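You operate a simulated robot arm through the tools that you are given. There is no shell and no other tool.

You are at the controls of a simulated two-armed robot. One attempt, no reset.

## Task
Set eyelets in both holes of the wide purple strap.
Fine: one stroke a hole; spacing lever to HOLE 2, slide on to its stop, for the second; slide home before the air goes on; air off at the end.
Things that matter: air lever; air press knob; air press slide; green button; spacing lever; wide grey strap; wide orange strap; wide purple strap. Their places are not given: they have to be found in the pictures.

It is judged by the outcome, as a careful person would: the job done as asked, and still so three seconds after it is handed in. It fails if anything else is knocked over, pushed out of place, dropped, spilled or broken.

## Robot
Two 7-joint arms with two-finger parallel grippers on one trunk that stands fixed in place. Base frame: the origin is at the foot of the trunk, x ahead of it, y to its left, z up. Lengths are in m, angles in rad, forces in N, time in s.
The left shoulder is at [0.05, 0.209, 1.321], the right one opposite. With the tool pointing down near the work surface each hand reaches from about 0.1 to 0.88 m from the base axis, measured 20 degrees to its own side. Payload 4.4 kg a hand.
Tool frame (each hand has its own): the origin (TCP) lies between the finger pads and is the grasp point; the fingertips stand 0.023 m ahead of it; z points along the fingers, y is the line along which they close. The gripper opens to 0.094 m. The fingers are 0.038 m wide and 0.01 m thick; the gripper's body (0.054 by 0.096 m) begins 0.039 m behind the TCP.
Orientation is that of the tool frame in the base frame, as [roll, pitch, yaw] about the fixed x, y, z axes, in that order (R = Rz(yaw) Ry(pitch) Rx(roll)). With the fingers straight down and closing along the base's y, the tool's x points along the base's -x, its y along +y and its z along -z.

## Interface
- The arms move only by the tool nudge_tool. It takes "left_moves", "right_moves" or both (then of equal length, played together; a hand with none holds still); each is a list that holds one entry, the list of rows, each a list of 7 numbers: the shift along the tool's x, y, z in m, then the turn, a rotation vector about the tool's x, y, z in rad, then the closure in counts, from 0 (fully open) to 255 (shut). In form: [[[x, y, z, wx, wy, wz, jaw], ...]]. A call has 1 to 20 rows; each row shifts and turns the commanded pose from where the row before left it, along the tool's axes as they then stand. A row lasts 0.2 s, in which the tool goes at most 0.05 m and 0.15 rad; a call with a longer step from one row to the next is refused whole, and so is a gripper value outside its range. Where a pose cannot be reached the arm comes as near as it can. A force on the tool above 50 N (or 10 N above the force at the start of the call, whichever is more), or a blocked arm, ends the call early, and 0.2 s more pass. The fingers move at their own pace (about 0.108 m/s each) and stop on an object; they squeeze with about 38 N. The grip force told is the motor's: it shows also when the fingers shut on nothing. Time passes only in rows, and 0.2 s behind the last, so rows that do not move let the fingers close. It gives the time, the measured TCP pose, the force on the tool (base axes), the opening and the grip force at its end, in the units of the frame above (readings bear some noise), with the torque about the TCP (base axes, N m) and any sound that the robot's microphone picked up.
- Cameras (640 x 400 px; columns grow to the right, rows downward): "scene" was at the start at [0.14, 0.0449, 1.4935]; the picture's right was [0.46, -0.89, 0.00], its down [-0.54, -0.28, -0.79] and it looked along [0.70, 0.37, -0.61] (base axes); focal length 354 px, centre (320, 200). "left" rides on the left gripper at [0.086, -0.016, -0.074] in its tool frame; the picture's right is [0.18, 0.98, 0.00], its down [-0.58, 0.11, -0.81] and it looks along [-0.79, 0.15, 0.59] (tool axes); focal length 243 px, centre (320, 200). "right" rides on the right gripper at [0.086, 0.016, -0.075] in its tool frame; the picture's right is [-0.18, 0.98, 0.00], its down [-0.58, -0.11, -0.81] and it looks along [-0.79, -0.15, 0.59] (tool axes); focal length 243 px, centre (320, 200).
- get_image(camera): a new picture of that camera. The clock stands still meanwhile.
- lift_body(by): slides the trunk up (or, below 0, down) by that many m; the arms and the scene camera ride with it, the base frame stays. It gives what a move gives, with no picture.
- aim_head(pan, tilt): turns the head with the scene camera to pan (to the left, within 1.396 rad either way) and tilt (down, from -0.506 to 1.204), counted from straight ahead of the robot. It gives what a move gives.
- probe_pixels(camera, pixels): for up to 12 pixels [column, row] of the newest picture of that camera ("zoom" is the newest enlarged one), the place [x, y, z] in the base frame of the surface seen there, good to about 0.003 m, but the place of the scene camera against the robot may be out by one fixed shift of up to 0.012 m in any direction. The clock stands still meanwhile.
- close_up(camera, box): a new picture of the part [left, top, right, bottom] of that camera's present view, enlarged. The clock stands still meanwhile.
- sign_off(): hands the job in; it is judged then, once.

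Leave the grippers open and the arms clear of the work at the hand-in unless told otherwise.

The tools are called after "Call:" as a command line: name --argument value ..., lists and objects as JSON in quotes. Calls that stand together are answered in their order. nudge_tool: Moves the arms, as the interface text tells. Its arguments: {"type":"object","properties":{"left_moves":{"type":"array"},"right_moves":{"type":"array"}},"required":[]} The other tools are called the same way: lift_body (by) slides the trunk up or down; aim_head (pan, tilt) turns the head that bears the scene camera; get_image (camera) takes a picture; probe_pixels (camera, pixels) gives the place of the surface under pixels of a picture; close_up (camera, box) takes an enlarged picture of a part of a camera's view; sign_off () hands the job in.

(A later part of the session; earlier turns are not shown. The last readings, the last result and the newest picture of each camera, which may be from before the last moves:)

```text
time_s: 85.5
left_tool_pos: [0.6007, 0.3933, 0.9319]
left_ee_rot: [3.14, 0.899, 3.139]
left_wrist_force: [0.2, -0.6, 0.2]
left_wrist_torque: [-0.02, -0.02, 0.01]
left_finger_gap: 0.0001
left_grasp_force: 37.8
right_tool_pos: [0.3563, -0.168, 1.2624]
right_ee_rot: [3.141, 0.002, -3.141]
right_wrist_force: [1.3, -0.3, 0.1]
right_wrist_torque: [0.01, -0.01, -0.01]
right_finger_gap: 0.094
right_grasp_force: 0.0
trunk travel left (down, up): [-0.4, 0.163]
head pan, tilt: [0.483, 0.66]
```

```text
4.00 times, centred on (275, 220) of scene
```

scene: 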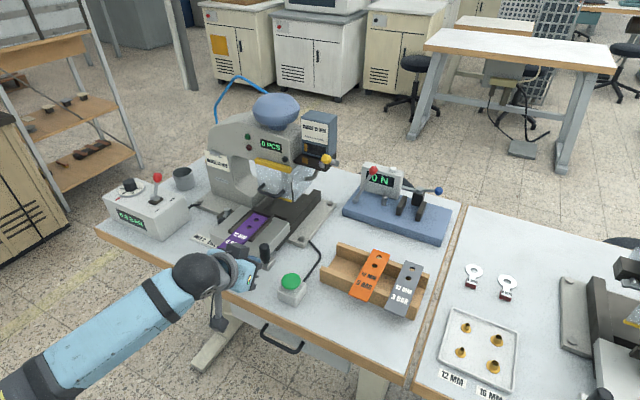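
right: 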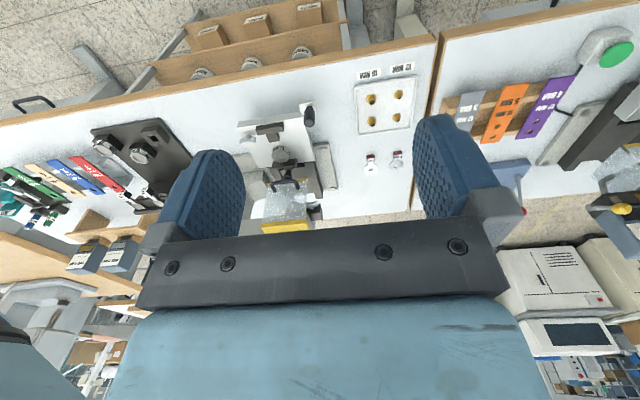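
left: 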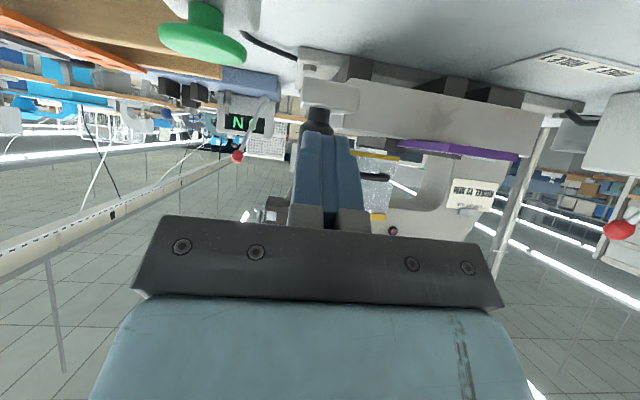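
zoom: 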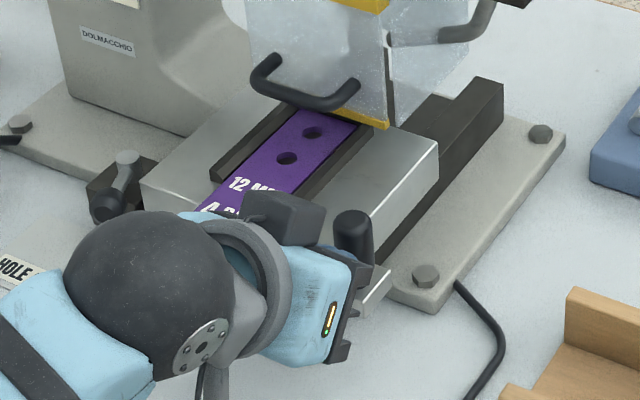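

Strap and nest now pass under the guard's lower edge cleanly. Continue another 0.05 m.

Call:
nudge_tool --left_moves '[[[-0.0062, 0, 0.0078, 0, 0, 0, 255], [-0.0062, 0, 0.0078, 0, 0, 0, 255], [-0.0062, 0, 0.0078, 0, 0, 0, 255], [-0.0062, 0, 0.0078, 0, 0, 0, 255], [-0.0062, 0, 0.0078, 0, 0, 0, 255], [0, 0, 0, 0, 0, 0, 255]]]'

Call:
close_up --camera "scene" --box '[220, 150, 330, 250]'

Call:
get_image --camera "scene"

```text
time_s: 86.9
left_tool_pos: [0.6505, 0.395, 0.9338]
left_ee_rot: [3.136, 0.898, 3.137]
left_wrist_force: [0.5, 0.8, -0.3]
left_wrist_torque: [-0.01, -0.02, 0.0]
left_finger_gap: 0.0
left_grasp_force: 37.9
right_tool_pos: [0.3556, -0.1691, 1.2634]
right_ee_rot: [-3.141, -0.001, 3.141]
right_wrist_force: [-0.2, 0.4, -0.3]
right_wrist_torque: [-0.01, -0.02, 0.01]
right_finger_gap: 0.0938
right_grasp_force: 0.0
trunk travel left (down, up): [-0.4, 0.163]
head pan, tilt: [0.483, 0.66]
```

```text
4.00 times, centred on (275, 200) of scene
```

zoom: 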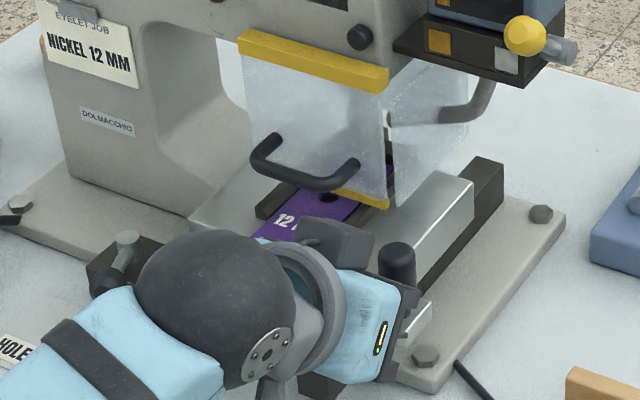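

```text
taken
```

scene: 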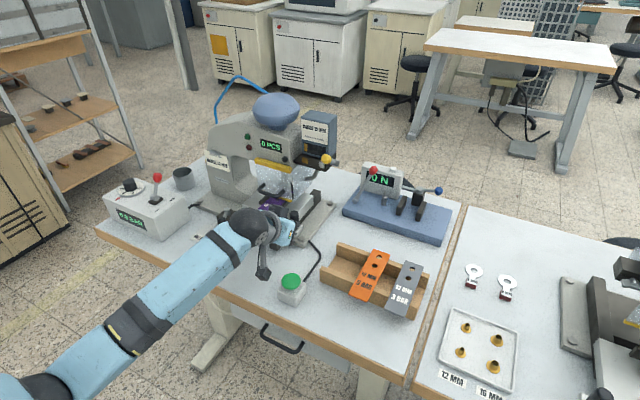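

The dark block on top of the hand is getting near the guard's handle. I'll probe both before pushing on.

Call:
close_up --camera "scene" --box '[260, 180, 330, 250]'

Call:
probe_pixels --camera "zoom" --pixels '[[195, 190], [250, 200], [170, 210], [240, 240], [90, 100], [150, 130], [205, 105], [270, 180], [330, 240], [330, 200], [170, 180], [300, 290]]'

```text
5.71 times, centred on (295, 215) of scene
```

zoom: 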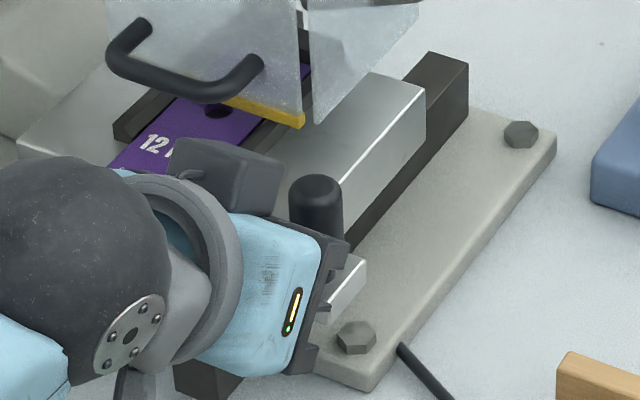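

```text
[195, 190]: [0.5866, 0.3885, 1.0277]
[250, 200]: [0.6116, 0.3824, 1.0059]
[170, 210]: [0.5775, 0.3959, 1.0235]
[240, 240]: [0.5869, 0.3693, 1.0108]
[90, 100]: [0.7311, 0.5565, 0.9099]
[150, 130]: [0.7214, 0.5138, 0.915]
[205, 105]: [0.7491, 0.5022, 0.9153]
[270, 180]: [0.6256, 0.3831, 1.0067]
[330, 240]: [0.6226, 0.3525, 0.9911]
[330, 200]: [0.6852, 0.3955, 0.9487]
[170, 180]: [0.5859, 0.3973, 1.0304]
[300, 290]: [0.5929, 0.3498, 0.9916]
```

The block is at y≈0.39, well clear of the guard handle (y≥0.46). Continue pushing in 0.01 m steps until the stop.

Call:
nudge_tool --left_moves '[[[-0.0062, 0, 0.0078, 0, 0, 0, 255], [-0.0062, 0, 0.0078, 0, 0, 0, 255], [-0.0062, 0, 0.0078, 0, 0, 0, 255], [0, 0, 0, 0, 0, 0, 255]]]'

Call:
close_up --camera "scene" --box '[220, 150, 330, 250]'

```text
time_s: 87.6
left_tool_pos: [0.6653, 0.393, 0.9307]
left_ee_rot: [3.137, 0.887, 3.139]
left_wrist_force: [-43.7, 2.1, 11.3]
left_wrist_torque: [-0.26, -0.41, 0.2]
left_finger_gap: 0.0002
left_grasp_force: 38.2
right_tool_pos: [0.3497, -0.1697, 1.2641]
right_ee_rot: [3.139, 0.006, -3.141]
right_wrist_force: [-0.3, 0.1, 0.5]
right_wrist_torque: [0.0, -0.01, 0.01]
right_finger_gap: 0.0938
right_grasp_force: 0.1
trunk travel left (down, up): [-0.4, 0.163]
head pan, tilt: [0.483, 0.66]
stopped in row 3 (left hand): the force on the tool passed its limit at 72 N (the readings are from after the stop); the commanded pose is now the measured one
```

```text
4.00 times, centred on (275, 200) of scene
```

zoom: 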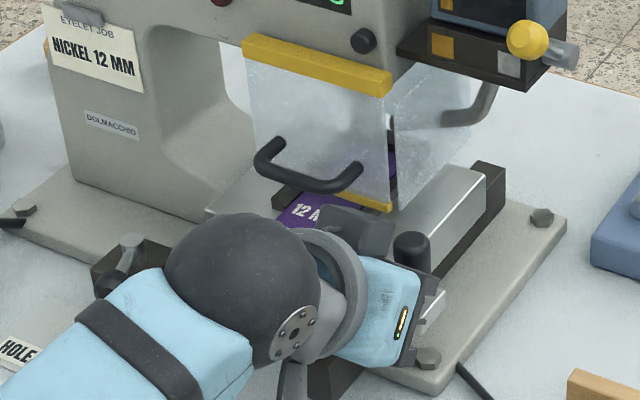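

The slide hit its HOLE 1 stop (force spike, then steady). I'll back the hand off and verify the slide's home position.

Call:
nudge_tool --left_moves '[[[0.0062, 0, -0.0078, 0, 0, 0, 255], [0.0124, 0, -0.0157, 0, 0, 0, 255], [0.0124, 0, -0.0157, 0, 0, 0, 255], [0.02, 0, -0.025, 0, 0, 0, 255], [0, 0, -0.04, 0, 0, 0, 150], [0, 0, -0.04, 0, 0.15, 0, 0], [-0.02, 0, -0.02, 0, 0.15, 0, 0], [-0.03, 0, 0, 0, 0.15, 0, 0], [-0.03, 0, 0, 0, 0.15, 0, 0], [0, 0, 0, 0, 0.15, 0, 0], [0, 0, 0, 0, 0.14, 0, 0]]]'

Call:
get_image --camera "scene"

Call:
close_up --camera "scene" --box '[200, 140, 340, 260]'

Call:
get_image --camera "left"

```text
time_s: 90.0
left_tool_pos: [0.5806, 0.3928, 1.0362]
left_ee_rot: [3.139, -0.009, -3.141]
left_wrist_force: [-0.4, 0.4, -0.1]
left_wrist_torque: [0.01, 0.02, 0.01]
left_finger_gap: 0.0941
left_grasp_force: 0.0
right_tool_pos: [0.357, -0.1692, 1.2628]
right_ee_rot: [3.141, -0.001, -3.141]
right_wrist_force: [-0.4, -0.1, -0.5]
right_wrist_torque: [0.02, 0.04, 0.0]
right_finger_gap: 0.0939
right_grasp_force: 0.1
trunk travel left (down, up): [-0.4, 0.163]
head pan, tilt: [0.483, 0.66]
```

```text
taken
```

scene: 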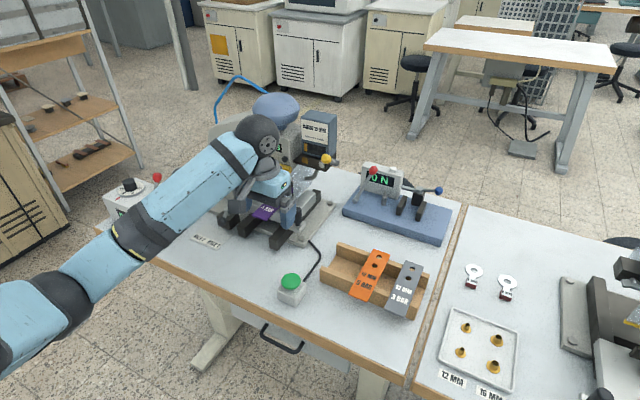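

```text
3.33 times, centred on (270, 200) of scene
```

zoom: 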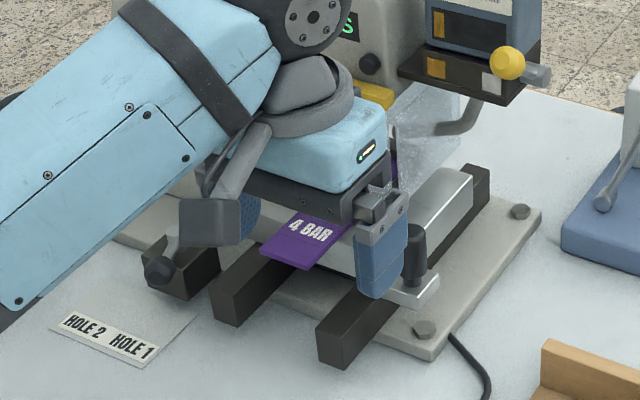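

```text
taken
```

left: 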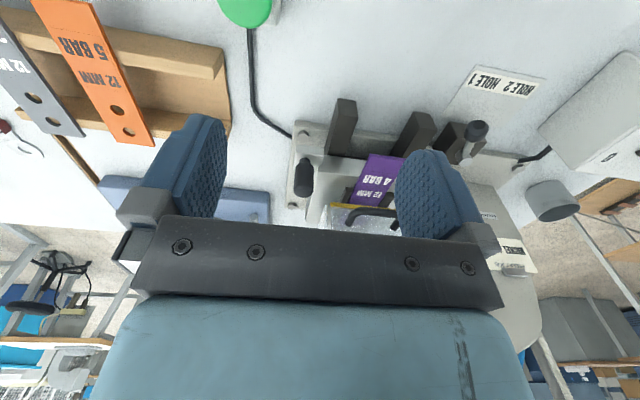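

The slide is home (knob and strap moved in). I'll check the spacing lever's direction against its HOLE 1 / HOLE 2 labels.

Call:
close_up --camera "left" --box '[430, 50, 560, 180]'

Call:
probe_pixels --camera "zoom" --pixels '[[220, 245], [200, 290], [165, 335], [185, 345], [260, 110], [370, 120], [200, 350], [130, 310]]'

Call:
close_up --camera "scene" --box '[190, 190, 260, 260]'

Call:
probe_pixels --camera "zoom" --pixels '[[260, 180], [280, 160], [300, 130], [310, 110], [150, 320], [260, 350], [240, 250], [350, 180]]'

```text
3.08 times, centred on (495, 115) of left
```

zoom: 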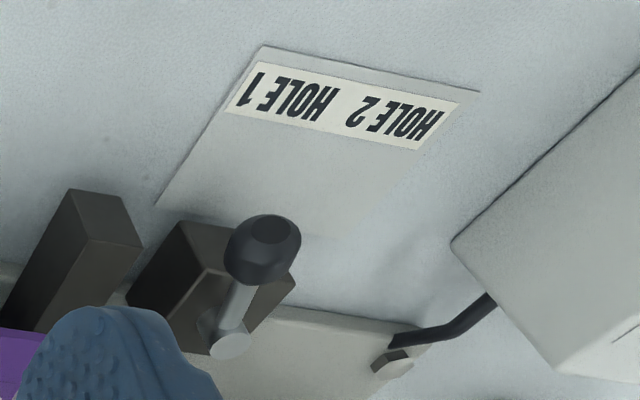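

```text
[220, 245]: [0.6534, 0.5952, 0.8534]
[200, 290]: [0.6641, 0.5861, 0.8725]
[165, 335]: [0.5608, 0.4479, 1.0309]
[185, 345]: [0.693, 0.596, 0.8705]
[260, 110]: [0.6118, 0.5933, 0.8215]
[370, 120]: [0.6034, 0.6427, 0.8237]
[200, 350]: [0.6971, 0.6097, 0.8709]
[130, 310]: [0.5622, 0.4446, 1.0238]
```

```text
5.71 times, centred on (225, 225) of scene
```

zoom: 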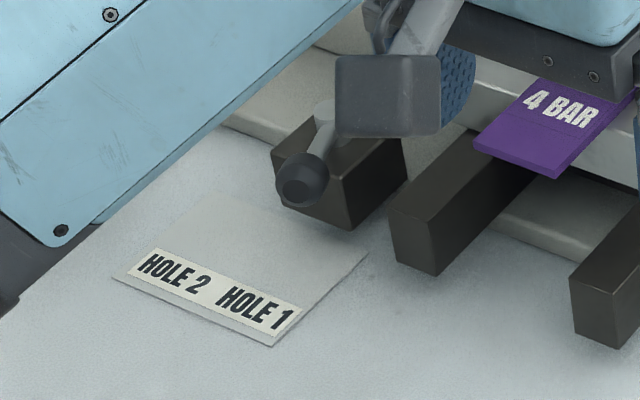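

```text
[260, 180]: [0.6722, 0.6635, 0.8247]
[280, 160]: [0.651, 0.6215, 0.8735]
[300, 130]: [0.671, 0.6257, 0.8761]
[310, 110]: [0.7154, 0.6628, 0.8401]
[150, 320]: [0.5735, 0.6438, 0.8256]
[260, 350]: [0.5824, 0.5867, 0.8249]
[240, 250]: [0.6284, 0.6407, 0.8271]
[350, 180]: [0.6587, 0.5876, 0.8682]
```

The spacing lever points to HOLE 1, and the slide is home. Next the air lever: move the left hand to view the air unit from close.

Call:
nudge_tool --left_moves '[[[0.02, 0.0397, -0.0093, 0, 0.009, 0, 0], [0.02, 0.0397, -0.0093, 0, 0, 0, 0], [0.02, 0.0397, -0.0093, 0, 0, 0, 0], [0.02, 0.0397, -0.0093, 0, 0, 0, 0], [0.02, 0.0397, -0.0093, 0, 0, 0, 0], [0.02, 0.0397, -0.0093, 0, 0, 0, 0], [0.02, 0.0397, -0.0093, 0, 0, 0, 0], [0.02, 0.0397, -0.0093, 0, 0, 0, 0], [0.02, 0.0397, -0.0093, 0, 0, 0, 0], [0, 0, 0, 0, 0, 0, 0]]]'

Call:
get_image --camera "left"

Call:
close_up --camera "scene" --box '[200, 140, 340, 260]'

```text
time_s: 92.2
left_tool_pos: [0.401, 0.7499, 1.1239]
left_ee_rot: [3.14, -0.014, -3.14]
left_wrist_force: [0.2, -0.3, 0.2]
left_wrist_torque: [0.0, 0.04, 0.0]
left_finger_gap: 0.0942
left_grasp_force: 0.1
right_tool_pos: [0.357, -0.1688, 1.262]
right_ee_rot: [3.141, 0.0, -3.141]
right_wrist_force: [0.3, 0.5, -0.9]
right_wrist_torque: [0.03, 0.0, 0.01]
right_finger_gap: 0.0939
right_grasp_force: 0.0
trunk travel left (down, up): [-0.4, 0.163]
head pan, tilt: [0.483, 0.66]
```

```text
taken
```

left: 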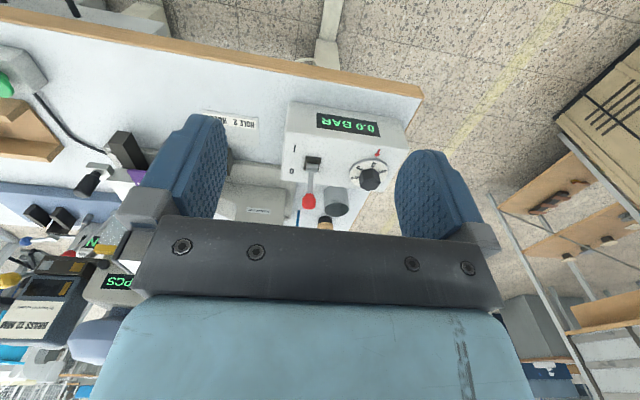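

```text
3.33 times, centred on (270, 200) of scene
```

zoom: 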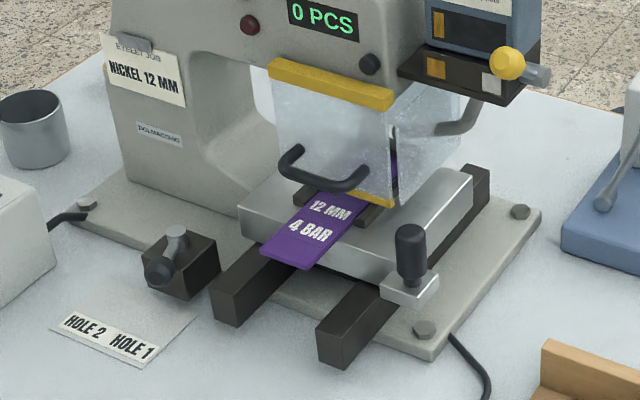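

Slide and strap sit well. Now I'll enlarge the air unit and probe the lever.

Call:
close_up --camera "left" --box '[275, 100, 405, 215]'

Call:
probe_pixels --camera "zoom" --pixels '[[167, 345], [160, 330], [175, 300], [178, 260], [185, 200], [100, 165], [85, 245], [330, 270], [185, 225], [150, 220], [220, 210], [167, 365]]'

Call:
close_up --camera "scene" --box '[100, 150, 210, 250]'

Call:
probe_pixels --camera "zoom" --pixels '[[228, 95], [230, 115], [222, 150], [215, 185], [220, 210], [200, 205], [250, 200], [320, 195], [235, 265], [130, 160], [150, 285], [60, 190]]'

```text
3.48 times, centred on (340, 158) of left
```

zoom: 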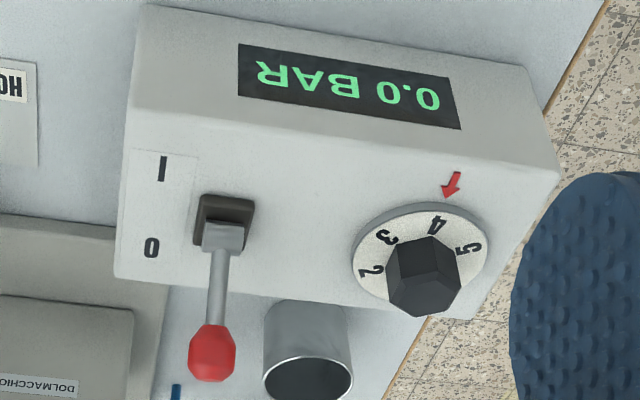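

```text
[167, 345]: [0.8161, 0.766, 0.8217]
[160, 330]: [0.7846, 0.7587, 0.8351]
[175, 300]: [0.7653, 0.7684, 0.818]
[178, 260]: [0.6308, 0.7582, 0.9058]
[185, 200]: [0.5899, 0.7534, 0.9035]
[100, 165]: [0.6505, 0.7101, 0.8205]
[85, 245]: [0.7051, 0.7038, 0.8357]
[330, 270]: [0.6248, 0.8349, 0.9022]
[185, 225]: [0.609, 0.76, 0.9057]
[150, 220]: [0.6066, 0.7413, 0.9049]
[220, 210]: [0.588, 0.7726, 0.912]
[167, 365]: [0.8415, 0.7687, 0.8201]
```

```text
4.00 times, centred on (155, 200) of scene
```

zoom: 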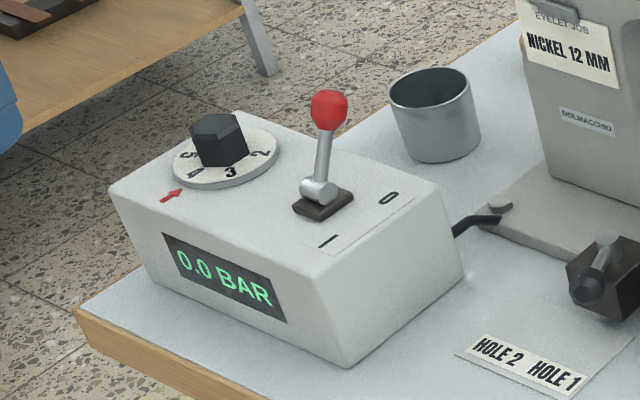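

```text
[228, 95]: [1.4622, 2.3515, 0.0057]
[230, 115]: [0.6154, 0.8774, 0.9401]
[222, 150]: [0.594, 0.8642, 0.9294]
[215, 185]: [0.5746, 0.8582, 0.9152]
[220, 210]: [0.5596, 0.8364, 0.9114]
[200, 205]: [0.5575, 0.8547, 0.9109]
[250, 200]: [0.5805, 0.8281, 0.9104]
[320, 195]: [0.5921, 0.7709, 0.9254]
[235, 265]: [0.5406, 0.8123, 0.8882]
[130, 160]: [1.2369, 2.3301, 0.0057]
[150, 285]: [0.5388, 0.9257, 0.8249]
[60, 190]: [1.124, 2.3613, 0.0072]
```

I mis-aimed some probe points; probe the red ball and rod again in both enlarged views.

Call:
probe_pixels --camera "zoom" --pixels '[[328, 108], [325, 150], [318, 185], [330, 205], [388, 198], [325, 242]]'

Call:
close_up --camera "left" --box '[275, 100, 405, 215]'

Call:
probe_pixels --camera "zoom" --pixels '[[212, 352], [205, 345], [217, 290], [222, 240], [225, 215], [245, 220], [200, 230]]'

```text
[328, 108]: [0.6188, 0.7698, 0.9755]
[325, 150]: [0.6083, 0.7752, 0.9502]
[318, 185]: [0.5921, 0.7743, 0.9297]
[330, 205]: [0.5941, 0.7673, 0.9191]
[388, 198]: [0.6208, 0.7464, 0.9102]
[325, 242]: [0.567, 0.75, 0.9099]
```

```text
3.48 times, centred on (340, 158) of left
```

zoom: 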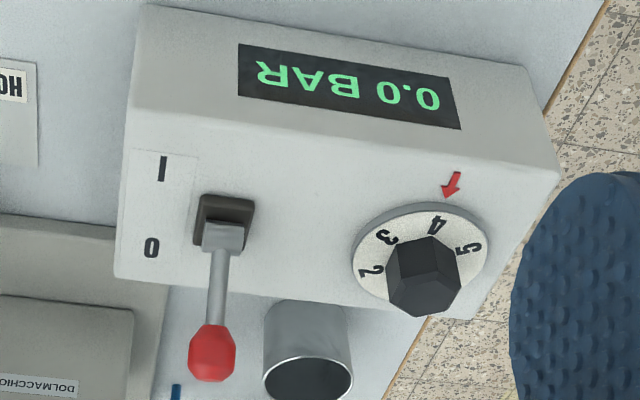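

```text
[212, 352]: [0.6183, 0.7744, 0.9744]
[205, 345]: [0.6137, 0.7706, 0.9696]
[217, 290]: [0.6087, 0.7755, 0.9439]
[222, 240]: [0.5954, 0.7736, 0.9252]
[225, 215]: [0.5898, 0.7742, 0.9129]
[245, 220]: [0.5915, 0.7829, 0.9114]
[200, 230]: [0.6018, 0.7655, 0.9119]
```

Dial reads 4. The red ball's centre is about (0.625, 0.775, 0.970), pivot about (0.596, -, 0.917); "I" lies on the near side. I'll go above the ball with jaws at 0.06 gap and tilt 0.1.

Call:
nudge_tool --left_moves '[[[0, 0, 0, 0, -0.114, 0, 92], [-0.0423, 0.005, 0.0171, 0, 0, 0, 92], [-0.0423, 0.005, 0.0171, 0, 0, 0, 92], [-0.0423, 0.005, 0.0171, 0, 0, 0, 92], [-0.0423, 0.005, 0.0171, 0, 0, 0, 92], [-0.0423, 0.005, 0.0171, 0, 0, 0, 92], [0, 0, 0, 0, 0, 0, 92]]]'

Call:
get_image --camera "left"

Call:
close_up --camera "scene" --box '[90, 110, 250, 250]'

```text
time_s: 93.8
left_tool_pos: [0.6201, 0.776, 1.0584]
left_ee_rot: [3.139, 0.101, -3.141]
left_wrist_force: [0.3, 0.5, -0.7]
left_wrist_torque: [0.03, 0.0, -0.01]
left_finger_gap: 0.06
left_grasp_force: 0.1
right_tool_pos: [0.3537, -0.1683, 1.2622]
right_ee_rot: [-3.141, 0.001, -3.141]
right_wrist_force: [-0.3, -1.0, -0.4]
right_wrist_torque: [-0.01, -0.03, -0.01]
right_finger_gap: 0.0942
right_grasp_force: 0.1
trunk travel left (down, up): [-0.4, 0.163]
head pan, tilt: [0.483, 0.66]
```

```text
taken
```

left: 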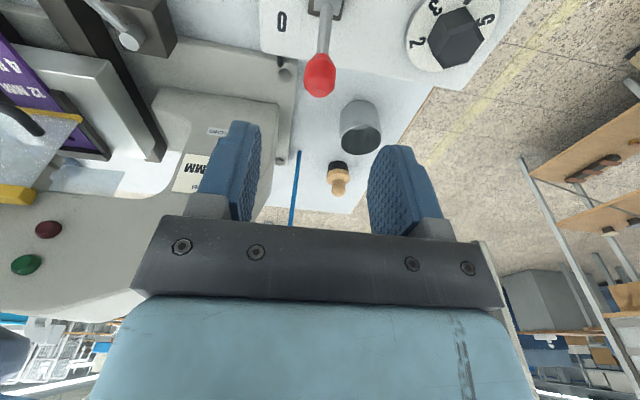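

```text
2.86 times, centred on (170, 180) of scene
```

zoom: 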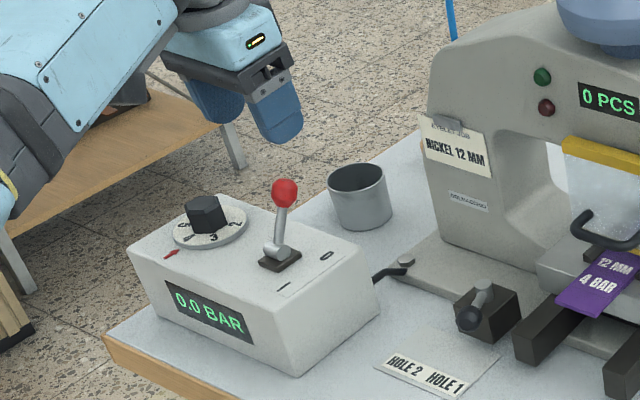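

Clear above the lever. Descend around the red ball to TCP (0.6244, 0.775, 0.976).

Call:
nudge_tool --left_moves '[[[0.0013, -0.0003, 0.0275, 0, 0, 0, 92], [0.0013, -0.0003, 0.0275, 0, 0, 0, 92], [0.0013, -0.0003, 0.0275, 0, 0, 0, 92], [0, 0, 0, 0, 0, 0, 92]]]'

Call:
get_image --camera "left"

Call:
close_up --camera "scene" --box '[90, 120, 230, 250]'

```text
time_s: 94.8
left_tool_pos: [0.6246, 0.7747, 0.9773]
left_ee_rot: [3.138, 0.104, -3.141]
left_wrist_force: [0.6, 0.3, 0.6]
left_wrist_torque: [0.0, -0.01, 0.0]
left_finger_gap: 0.06
left_grasp_force: 0.0
right_tool_pos: [0.3555, -0.1692, 1.2624]
right_ee_rot: [-3.141, 0.001, 3.141]
right_wrist_force: [-0.6, 0.1, -0.2]
right_wrist_torque: [0.02, 0.02, -0.03]
right_finger_gap: 0.094
right_grasp_force: 0.2
trunk travel left (down, up): [-0.4, 0.163]
head pan, tilt: [0.483, 0.66]
```

```text
taken
```

left: 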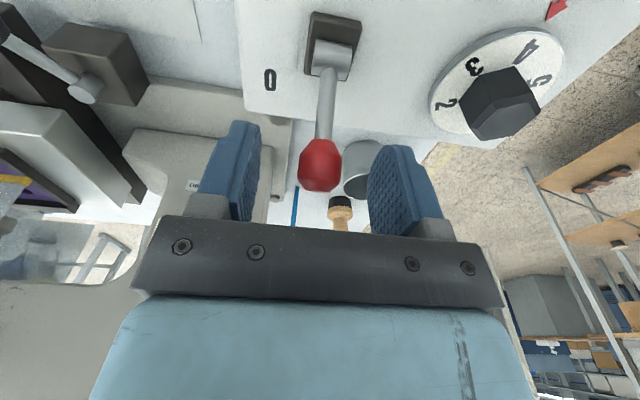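

```text
3.08 times, centred on (160, 185) of scene
```

zoom: 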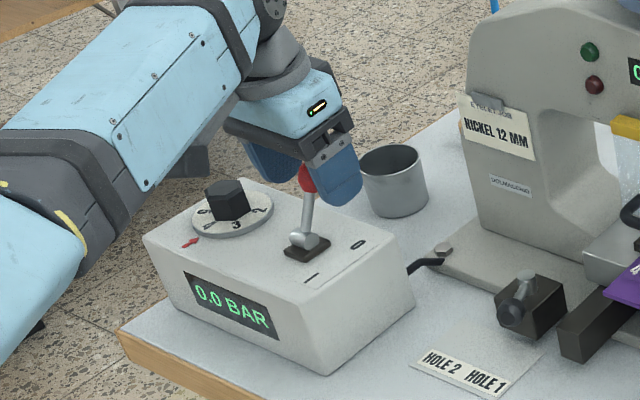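

The ball is between the fingers, about 3 mm to +y. Shift +0.002, close, then swing the hand with the lever toward "I" (turn -0.1 rad per step about the pivot), 5 steps first.

Call:
nudge_tool --left_moves '[[[0, 0.0025, 0, 0, 0, 0, 92], [0, 0, 0, 0, 0, 0, 255], [0, 0, 0, 0, 0, 0, 255], [0, 0, 0, 0, 0, 0, 255]]]'

Call:
nudge_tool --left_moves '[[[0.0058, 0, -0.0031, 0, -0.1, 0, 255], [0.0058, 0, -0.0031, 0, -0.1, 0, 255], [0.0058, 0, -0.0031, 0, -0.1, 0, 255], [0.0058, 0, -0.0031, 0, -0.1, 0, 255], [0, 0, 0, 0, 0, 0, 255]]]'

Call:
close_up --camera "scene" --box '[90, 120, 230, 250]'

Call:
get_image --camera "left"

```text
time_s: 95.8
left_tool_pos: [0.6262, 0.7754, 0.9781]
left_ee_rot: [3.139, 0.098, 3.141]
left_wrist_force: [-4.8, -19.7, -6.8]
left_wrist_torque: [-0.28, -0.17, 0.02]
left_finger_gap: 0.0211
left_grasp_force: 45.3
right_tool_pos: [0.3552, -0.1703, 1.2617]
right_ee_rot: [3.14, 0.0, 3.141]
right_wrist_force: [0.0, -0.3, -0.5]
right_wrist_torque: [0.0, -0.01, -0.05]
right_finger_gap: 0.0938
right_grasp_force: 0.0
trunk travel left (down, up): [-0.4, 0.163]
head pan, tilt: [0.483, 0.66]
```

```text
time_s: 97.0
left_tool_pos: [0.6001, 0.7749, 0.9828]
left_ee_rot: [3.139, 0.499, 3.14]
left_wrist_force: [-0.6, -30.7, -13.7]
left_wrist_torque: [-0.28, 0.04, -0.19]
left_finger_gap: 0.021
left_grasp_force: 45.2
right_tool_pos: [0.3567, -0.1705, 1.2608]
right_ee_rot: [3.141, -0.003, 3.141]
right_wrist_force: [-1.1, 1.1, -0.9]
right_wrist_torque: [0.02, 0.0, -0.01]
right_finger_gap: 0.094
right_grasp_force: 0.2
trunk travel left (down, up): [-0.4, 0.163]
head pan, tilt: [0.483, 0.66]
```

```text
3.08 times, centred on (160, 185) of scene
```

zoom: 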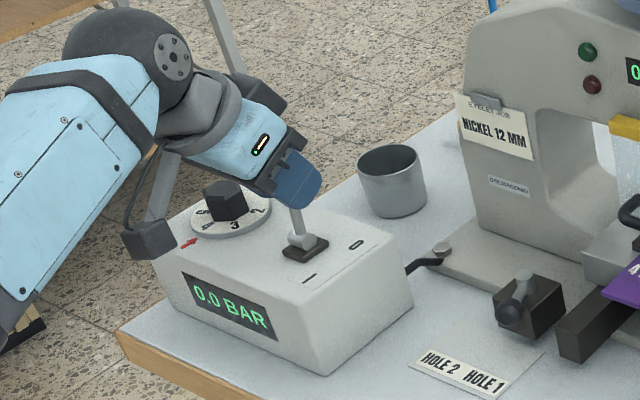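

```text
taken
```

left: 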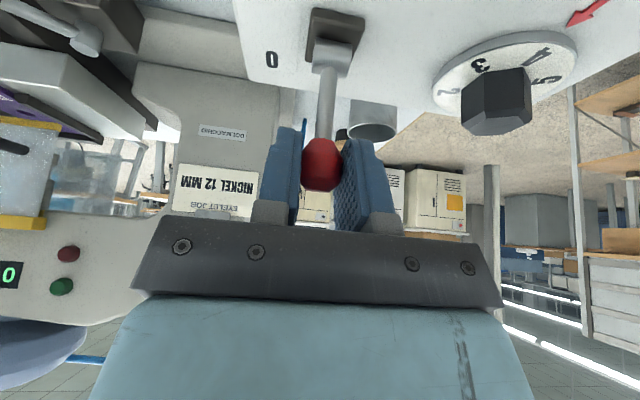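

The lever follows; sideways load is 30 N so I'll relax y by -0.002 while continuing 5 more steps toward "I".

Call:
nudge_tool --left_moves '[[[0.0058, -0.002, -0.0031, 0, -0.1, 0, 255], [0.0058, 0, -0.0031, 0, -0.1, 0, 255], [0.0058, 0, -0.0031, 0, -0.1, 0, 255], [0.0058, 0, -0.0031, 0, -0.1, 0, 255], [0, 0, 0, 0, 0, 0, 255]]]'

Call:
close_up --camera "scene" --box '[90, 120, 230, 250]'

```text
time_s: 98.2
left_tool_pos: [0.5745, 0.7747, 0.9777]
left_ee_rot: [3.137, 0.9, 3.137]
left_wrist_force: [13.3, -15.7, -11.8]
left_wrist_torque: [-0.12, -0.51, -0.15]
left_finger_gap: 0.0213
left_grasp_force: 44.5
right_tool_pos: [0.3588, -0.1695, 1.263]
right_ee_rot: [3.14, -0.003, -3.141]
right_wrist_force: [0.3, 0.7, -0.6]
right_wrist_torque: [-0.02, -0.01, 0.02]
right_finger_gap: 0.0941
right_grasp_force: 0.0
trunk travel left (down, up): [-0.4, 0.163]
head pan, tilt: [0.483, 0.66]
```

```text
3.08 times, centred on (160, 185) of scene
```

zoom: 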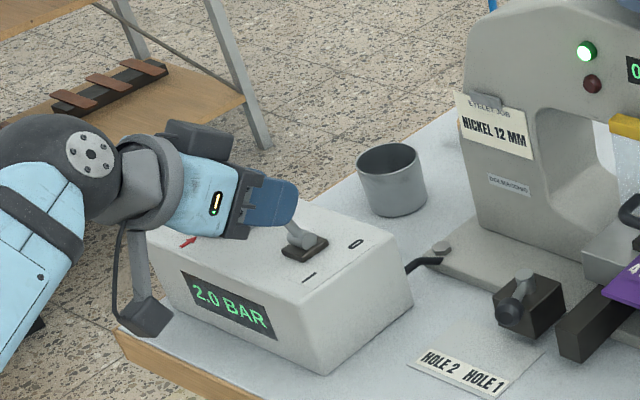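

The air came on: display reads 2.0 BAR (rising or steady?), and the press's green lamp is lit. I'll finish the lever's throw with one more step, release, and watch the pressure.

Call:
nudge_tool --left_moves '[[[0.0058, 0, -0.0031, 0, -0.1, 0, 255], [0, 0, 0, 0, 0, 0, 255], [0, 0, 0, 0, 0, 0, 100], [0, 0, 0, 0, 0, 0, 92], [0, 0, 0, 0, 0, 0, 92]]]'

Call:
close_up --camera "scene" --box '[90, 120, 230, 250]'

Call:
get_image --camera "left"

```text
time_s: 99.4
left_tool_pos: [0.5673, 0.7748, 0.9762]
left_ee_rot: [3.137, 1.001, 3.136]
left_wrist_force: [0.6, 1.2, 0.4]
left_wrist_torque: [-0.02, -0.01, 0.0]
left_finger_gap: 0.0603
left_grasp_force: 0.1
right_tool_pos: [0.3563, -0.1673, 1.2619]
right_ee_rot: [-3.141, -0.001, 3.141]
right_wrist_force: [0.4, -0.6, -0.4]
right_wrist_torque: [-0.02, 0.02, 0.02]
right_finger_gap: 0.0937
right_grasp_force: 0.0
trunk travel left (down, up): [-0.4, 0.163]
head pan, tilt: [0.483, 0.66]
```

```text
3.08 times, centred on (160, 185) of scene
```

zoom: 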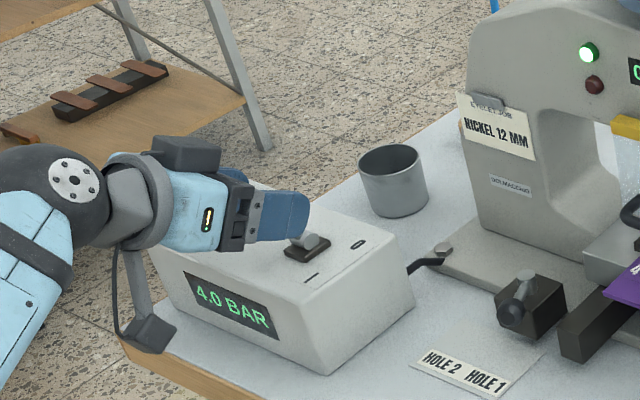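

```text
taken
```

left: 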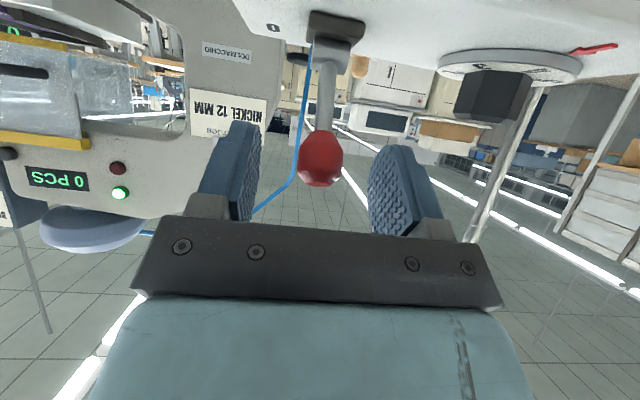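

4.0 BAR shows, the lever stays at "I", green lamp lit. I'll back the hand out and look at the whole press before the first stroke.

Call:
nudge_tool --left_moves '[[[0, 0, -0.04, 0, 0, 0, 92], [0, 0, -0.045, 0, 0, 0, 60], [-0.02, 0, -0.035, 0, 0.15, 0, 0], [-0.03, -0.02, -0.02, 0, 0.15, 0, 0], [-0.02, -0.04, 0, 0, 0.15, 0, 0], [0, -0.045, 0, 0, 0.15, 0, 0], [0, -0.045, 0, 0, 0.15, 0, 0], [0, -0.045, 0, 0, 0.15, 0, 0], [0, -0.04, 0, 0, 0.1, 0, 0], [0, 0, 0, 0, 0, 0, 0]]]'

Call:
get_image --camera "scene"

Call:
close_up --camera "scene" --box '[200, 90, 350, 250]'

Call:
get_image --camera "left"

```text
time_s: 101.6
left_tool_pos: [0.4988, 0.54, 1.106]
left_ee_rot: [3.14, 0.0, 3.141]
left_wrist_force: [-0.3, 0.3, 0.7]
left_wrist_torque: [-0.01, -0.03, 0.01]
left_finger_gap: 0.0942
left_grasp_force: 0.0
right_tool_pos: [0.3549, -0.169, 1.2629]
right_ee_rot: [3.141, 0.0, -3.141]
right_wrist_force: [-0.6, 0.8, 0.1]
right_wrist_torque: [0.02, 0.0, -0.05]
right_finger_gap: 0.0938
right_grasp_force: 0.1
trunk travel left (down, up): [-0.4, 0.163]
head pan, tilt: [0.483, 0.66]
```

```text
taken
```

scene: 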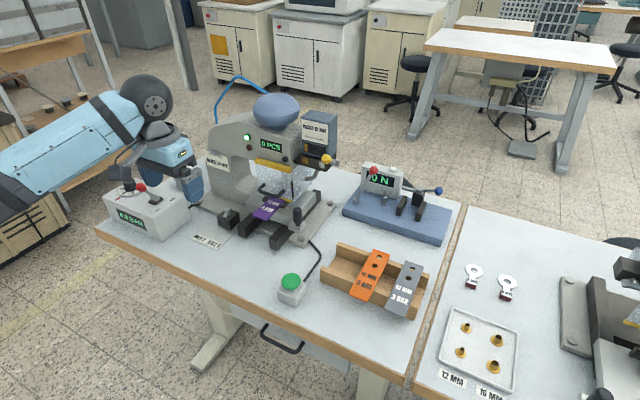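

```text
2.50 times, centred on (275, 170) of scene
```

zoom: 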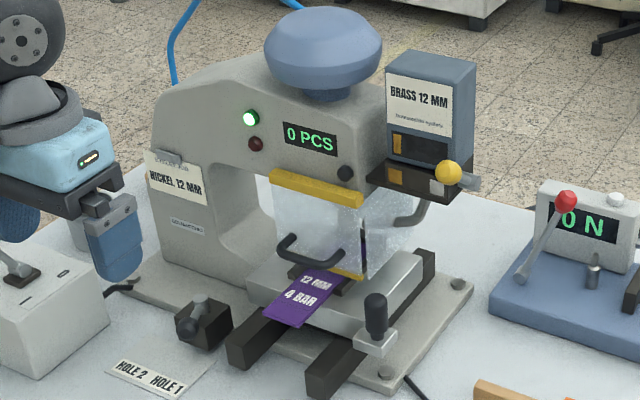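

```text
taken
```

left: 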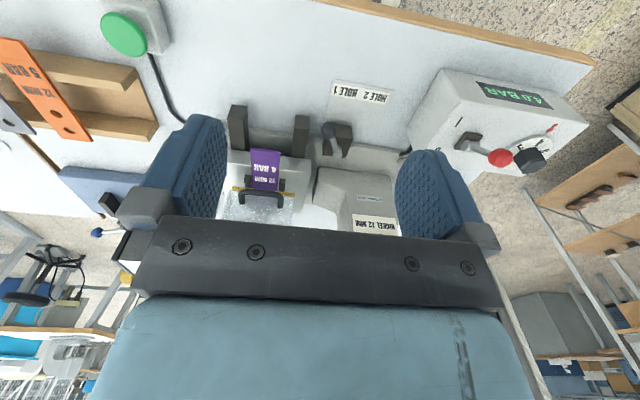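

Everything needed is set: slide home at HOLE 1, 4.0 BAR, green lamp. Now the first stroke: close the left fingers and go above the green button (about (0.558, 0.329), top z 0.877).

Call:
nudge_tool --left_moves '[[[-0.0099, -0.0352, 0.0243, 0, 0, 0, 255], [-0.0099, -0.0352, 0.0243, 0, 0, 0, 255], [-0.0099, -0.0352, 0.0243, 0, 0, 0, 255], [-0.0099, -0.0352, 0.0243, 0, 0, 0, 255], [-0.0099, -0.0352, 0.0243, 0, 0, 0, 255], [-0.0099, -0.0352, 0.0243, 0, 0, 0, 255], [0, 0, 0, 0, 0, 0, 255]]]'

Call:
get_image --camera "left"

Call:
close_up --camera "scene" --box '[230, 200, 350, 310]'

```text
time_s: 103.2
left_tool_pos: [0.5564, 0.3299, 0.9597]
left_ee_rot: [3.139, 0.001, -3.141]
left_wrist_force: [0.8, -0.1, 0.2]
left_wrist_torque: [0.03, 0.01, -0.01]
left_finger_gap: 0.0
left_grasp_force: 38.1
right_tool_pos: [0.3554, -0.1686, 1.2623]
right_ee_rot: [3.141, 0.0, -3.141]
right_wrist_force: [-0.3, 0.4, -0.5]
right_wrist_torque: [0.01, -0.05, 0.01]
right_finger_gap: 0.0939
right_grasp_force: 0.0
trunk travel left (down, up): [-0.4, 0.163]
head pan, tilt: [0.483, 0.66]
```

```text
taken
```

left: 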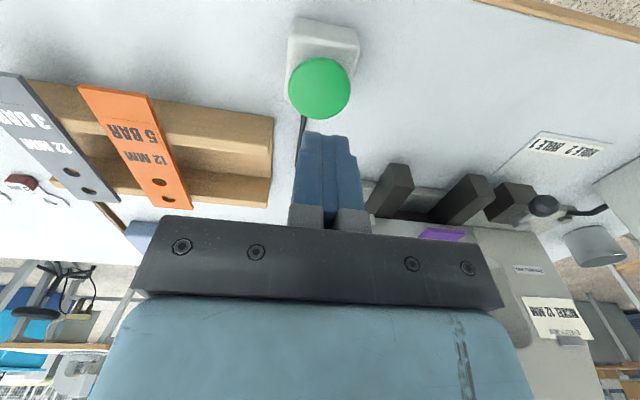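

```text
3.64 times, centred on (290, 255) of scene
```

zoom: 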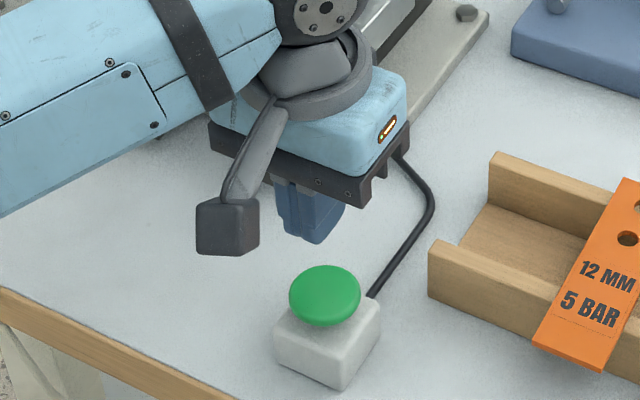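

Fingertips are above the button. I'll probe the button's centre from here once more.

Call:
probe_pixels --camera "left" --pixels '[[319, 90], [295, 90], [345, 90], [319, 65], [319, 112], [319, 75]]'

```text
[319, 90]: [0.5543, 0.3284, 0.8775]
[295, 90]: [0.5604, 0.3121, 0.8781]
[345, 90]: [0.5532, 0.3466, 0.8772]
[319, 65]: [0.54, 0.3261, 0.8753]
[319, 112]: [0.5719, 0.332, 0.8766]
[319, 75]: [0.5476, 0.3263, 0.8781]
```

Button centre (0.556, 0.329), top z 0.8775. Press: come down to about 5-6 mm below first touch and go straight up again.

Call:
nudge_tool --left_moves '[[[0, 0, 0.03, 0, 0, 0, 255], [0, 0, 0.02, 0, 0, 0, 255], [0, 0, 0.006, 0, 0, 0, 255], [0, 0, 0.004, 0, 0, 0, 255], [0, 0, 0.003, 0, 0, 0, 255], [0, 0, 0.002, 0, 0, 0, 255], [0, 0, -0.01, 0, 0, 0, 255], [0, 0, -0.03, 0, 0, 0, 255]]]'

Call:
close_up --camera "scene" --box '[200, 90, 350, 250]'

```text
time_s: 105.0
left_tool_pos: [0.5564, 0.3271, 0.9359]
left_ee_rot: [3.138, -0.002, 3.141]
left_wrist_force: [-0.8, -0.2, -0.3]
left_wrist_torque: [0.02, 0.02, -0.05]
left_finger_gap: 0.0
left_grasp_force: 37.9
right_tool_pos: [0.3554, -0.1695, 1.2622]
right_ee_rot: [3.141, -0.001, 3.141]
right_wrist_force: [-0.2, -0.7, -0.4]
right_wrist_torque: [0.0, 0.0, -0.03]
right_finger_gap: 0.0939
right_grasp_force: 0.1
trunk travel left (down, up): [-0.4, 0.163]
head pan, tilt: [0.483, 0.66]
```

```text
2.50 times, centred on (275, 170) of scene
```

zoom: 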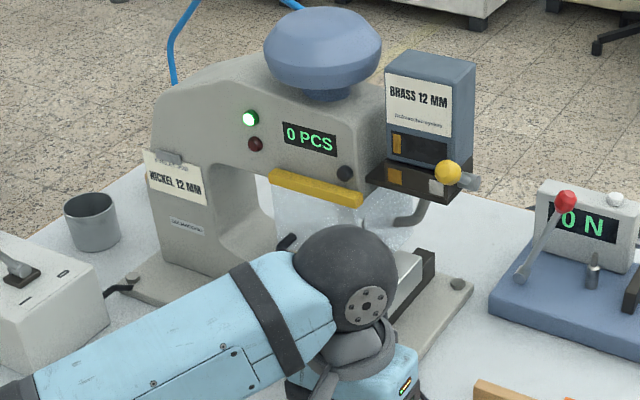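

Counter still 0 PCS: not deep enough to fire. I'll press a bit deeper, stopping at the bottom to read the force.

Call:
nudge_tool --left_moves '[[[0, 0, 0.03, 0, 0, 0, 255], [0, 0, 0.006, 0, 0, 0, 255], [0, 0, 0.005, 0, 0, 0, 255]]]'

```text
time_s: 105.8
left_tool_pos: [0.558, 0.3295, 0.8943]
left_ee_rot: [3.14, 0.003, 3.141]
left_wrist_force: [-0.8, 1.6, 3.5]
left_wrist_torque: [0.05, 0.01, -0.01]
left_finger_gap: 0.0
left_grasp_force: 38.0
right_tool_pos: [0.356, -0.169, 1.2626]
right_ee_rot: [3.14, 0.001, -3.14]
right_wrist_force: [-0.7, 0.0, -0.2]
right_wrist_torque: [0.03, 0.01, -0.01]
right_finger_gap: 0.0942
right_grasp_force: 0.1
trunk travel left (down, up): [-0.4, 0.163]
head pan, tilt: [0.483, 0.66]
```

3.5 N, contact made, no sound yet. 2 mm deeper.

Call:
nudge_tool --left_moves '[[[0, 0, 0.002, 0, 0, 0, 255]]]'

Call:
close_up --camera "scene" --box '[200, 90, 350, 250]'

```text
time_s: 106.2
left_tool_pos: [0.5585, 0.3292, 0.8924]
left_ee_rot: [3.14, 0.002, 3.141]
left_wrist_force: [-0.5, 0.0, 2.6]
left_wrist_torque: [0.0, 0.01, -0.01]
left_finger_gap: 0.0002
left_grasp_force: 38.0
right_tool_pos: [0.3551, -0.1681, 1.2623]
right_ee_rot: [-3.141, -0.001, -3.141]
right_wrist_force: [-0.7, 0.0, -0.1]
right_wrist_torque: [-0.04, 0.0, -0.02]
right_finger_gap: 0.094
right_grasp_force: 0.1
trunk travel left (down, up): [-0.4, 0.163]
head pan, tilt: [0.483, 0.66]
heard: click
```

```text
2.50 times, centred on (275, 170) of scene
```

zoom: 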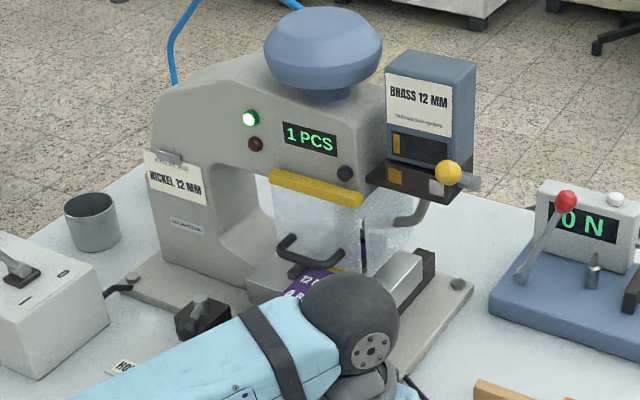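

Heard a click; the counter shows 1 PCS. Release the button at once and back off.

Call:
nudge_tool --left_moves '[[[0, 0, -0.01, 0, 0, 0, 255], [0, 0, -0.03, 0, 0, 0, 255], [0, 0, -0.04, 0, 0, 0, 255], [0.03, 0, -0.03, 0, 0, 0, 255], [0, 0, 0, 0, 0, 0, 255]]]'

Call:
close_up --camera "scene" --box '[200, 90, 350, 250]'

Call:
get_image --camera "left"

```text
time_s: 107.4
left_tool_pos: [0.5269, 0.3287, 1.0017]
left_ee_rot: [3.141, 0.001, -3.141]
left_wrist_force: [0.0, -0.8, 0.0]
left_wrist_torque: [-0.02, 0.02, 0.01]
left_finger_gap: 0.0
left_grasp_force: 38.5
right_tool_pos: [0.3568, -0.1695, 1.2618]
right_ee_rot: [-3.141, -0.001, -3.141]
right_wrist_force: [-0.1, 0.3, -0.7]
right_wrist_torque: [0.02, 0.01, 0.02]
right_finger_gap: 0.0941
right_grasp_force: 0.0
trunk travel left (down, up): [-0.4, 0.163]
head pan, tilt: [0.483, 0.66]
```

```text
2.50 times, centred on (275, 170) of scene
```

zoom: 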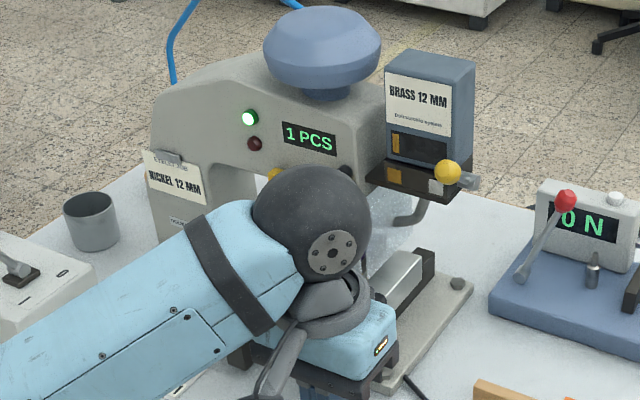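

```text
taken
```

left: 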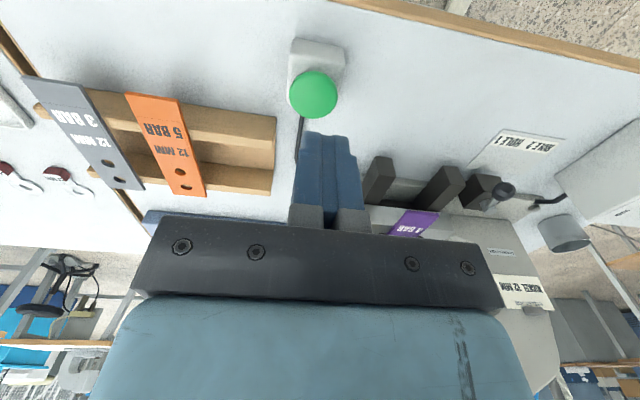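

1 PCS, green lamp. Now the spacing lever. I'll move the left hand to see it from close.

Call:
nudge_tool --left_moves '[[[0.0145, 0.0385, -0.0097, 0, 0, 0, 255], [0.0145, 0.0385, -0.0097, 0, 0, 0, 255], [0.0145, 0.0385, -0.0097, 0, 0, 0, 255], [0.0145, 0.0385, -0.0097, 0, 0, 0, 255], [0.0145, 0.0385, -0.0097, 0, 0, 0, 255], [0.0145, 0.0385, -0.0097, 0, 0, 0, 255], [0, 0, 0, 0, 0, 0, 255]]]'

Call:
get_image --camera "left"

Call:
close_up --camera "left" --box '[280, 60, 440, 200]'

Call:
close_up --camera "scene" --box '[180, 180, 280, 260]'

```text
time_s: 109.0
left_tool_pos: [0.4417, 0.5597, 1.0608]
left_ee_rot: [3.139, 0.0, -3.141]
left_wrist_force: [0.9, -0.9, 0.0]
left_wrist_torque: [0.06, -0.02, 0.01]
left_finger_gap: 0.0002
left_grasp_force: 37.5
right_tool_pos: [0.3566, -0.1699, 1.2618]
right_ee_rot: [-3.142, 0.0, -3.141]
right_wrist_force: [-0.1, 0.4, -0.7]
right_wrist_torque: [-0.01, -0.01, 0.0]
right_finger_gap: 0.0935
right_grasp_force: 0.1
trunk travel left (down, up): [-0.4, 0.163]
head pan, tilt: [0.483, 0.66]
```

```text
taken
```

left: 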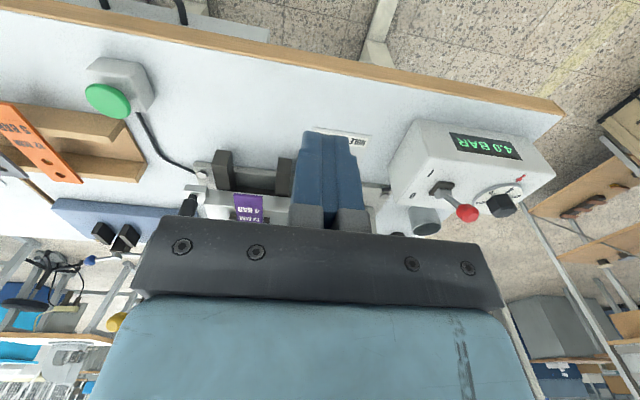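

```text
2.86 times, centred on (360, 130) of left
```

zoom: 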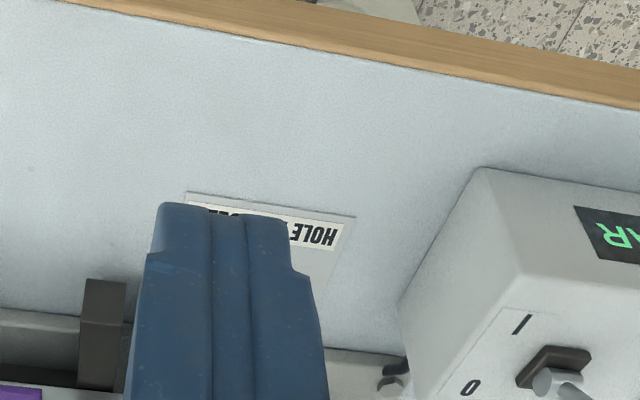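

```text
5.00 times, centred on (230, 220) of scene
```

zoom: 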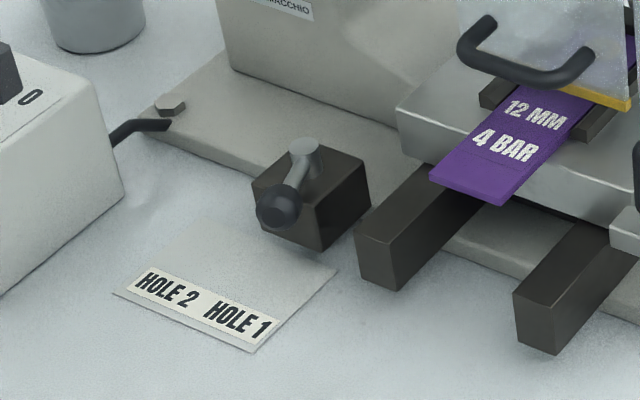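

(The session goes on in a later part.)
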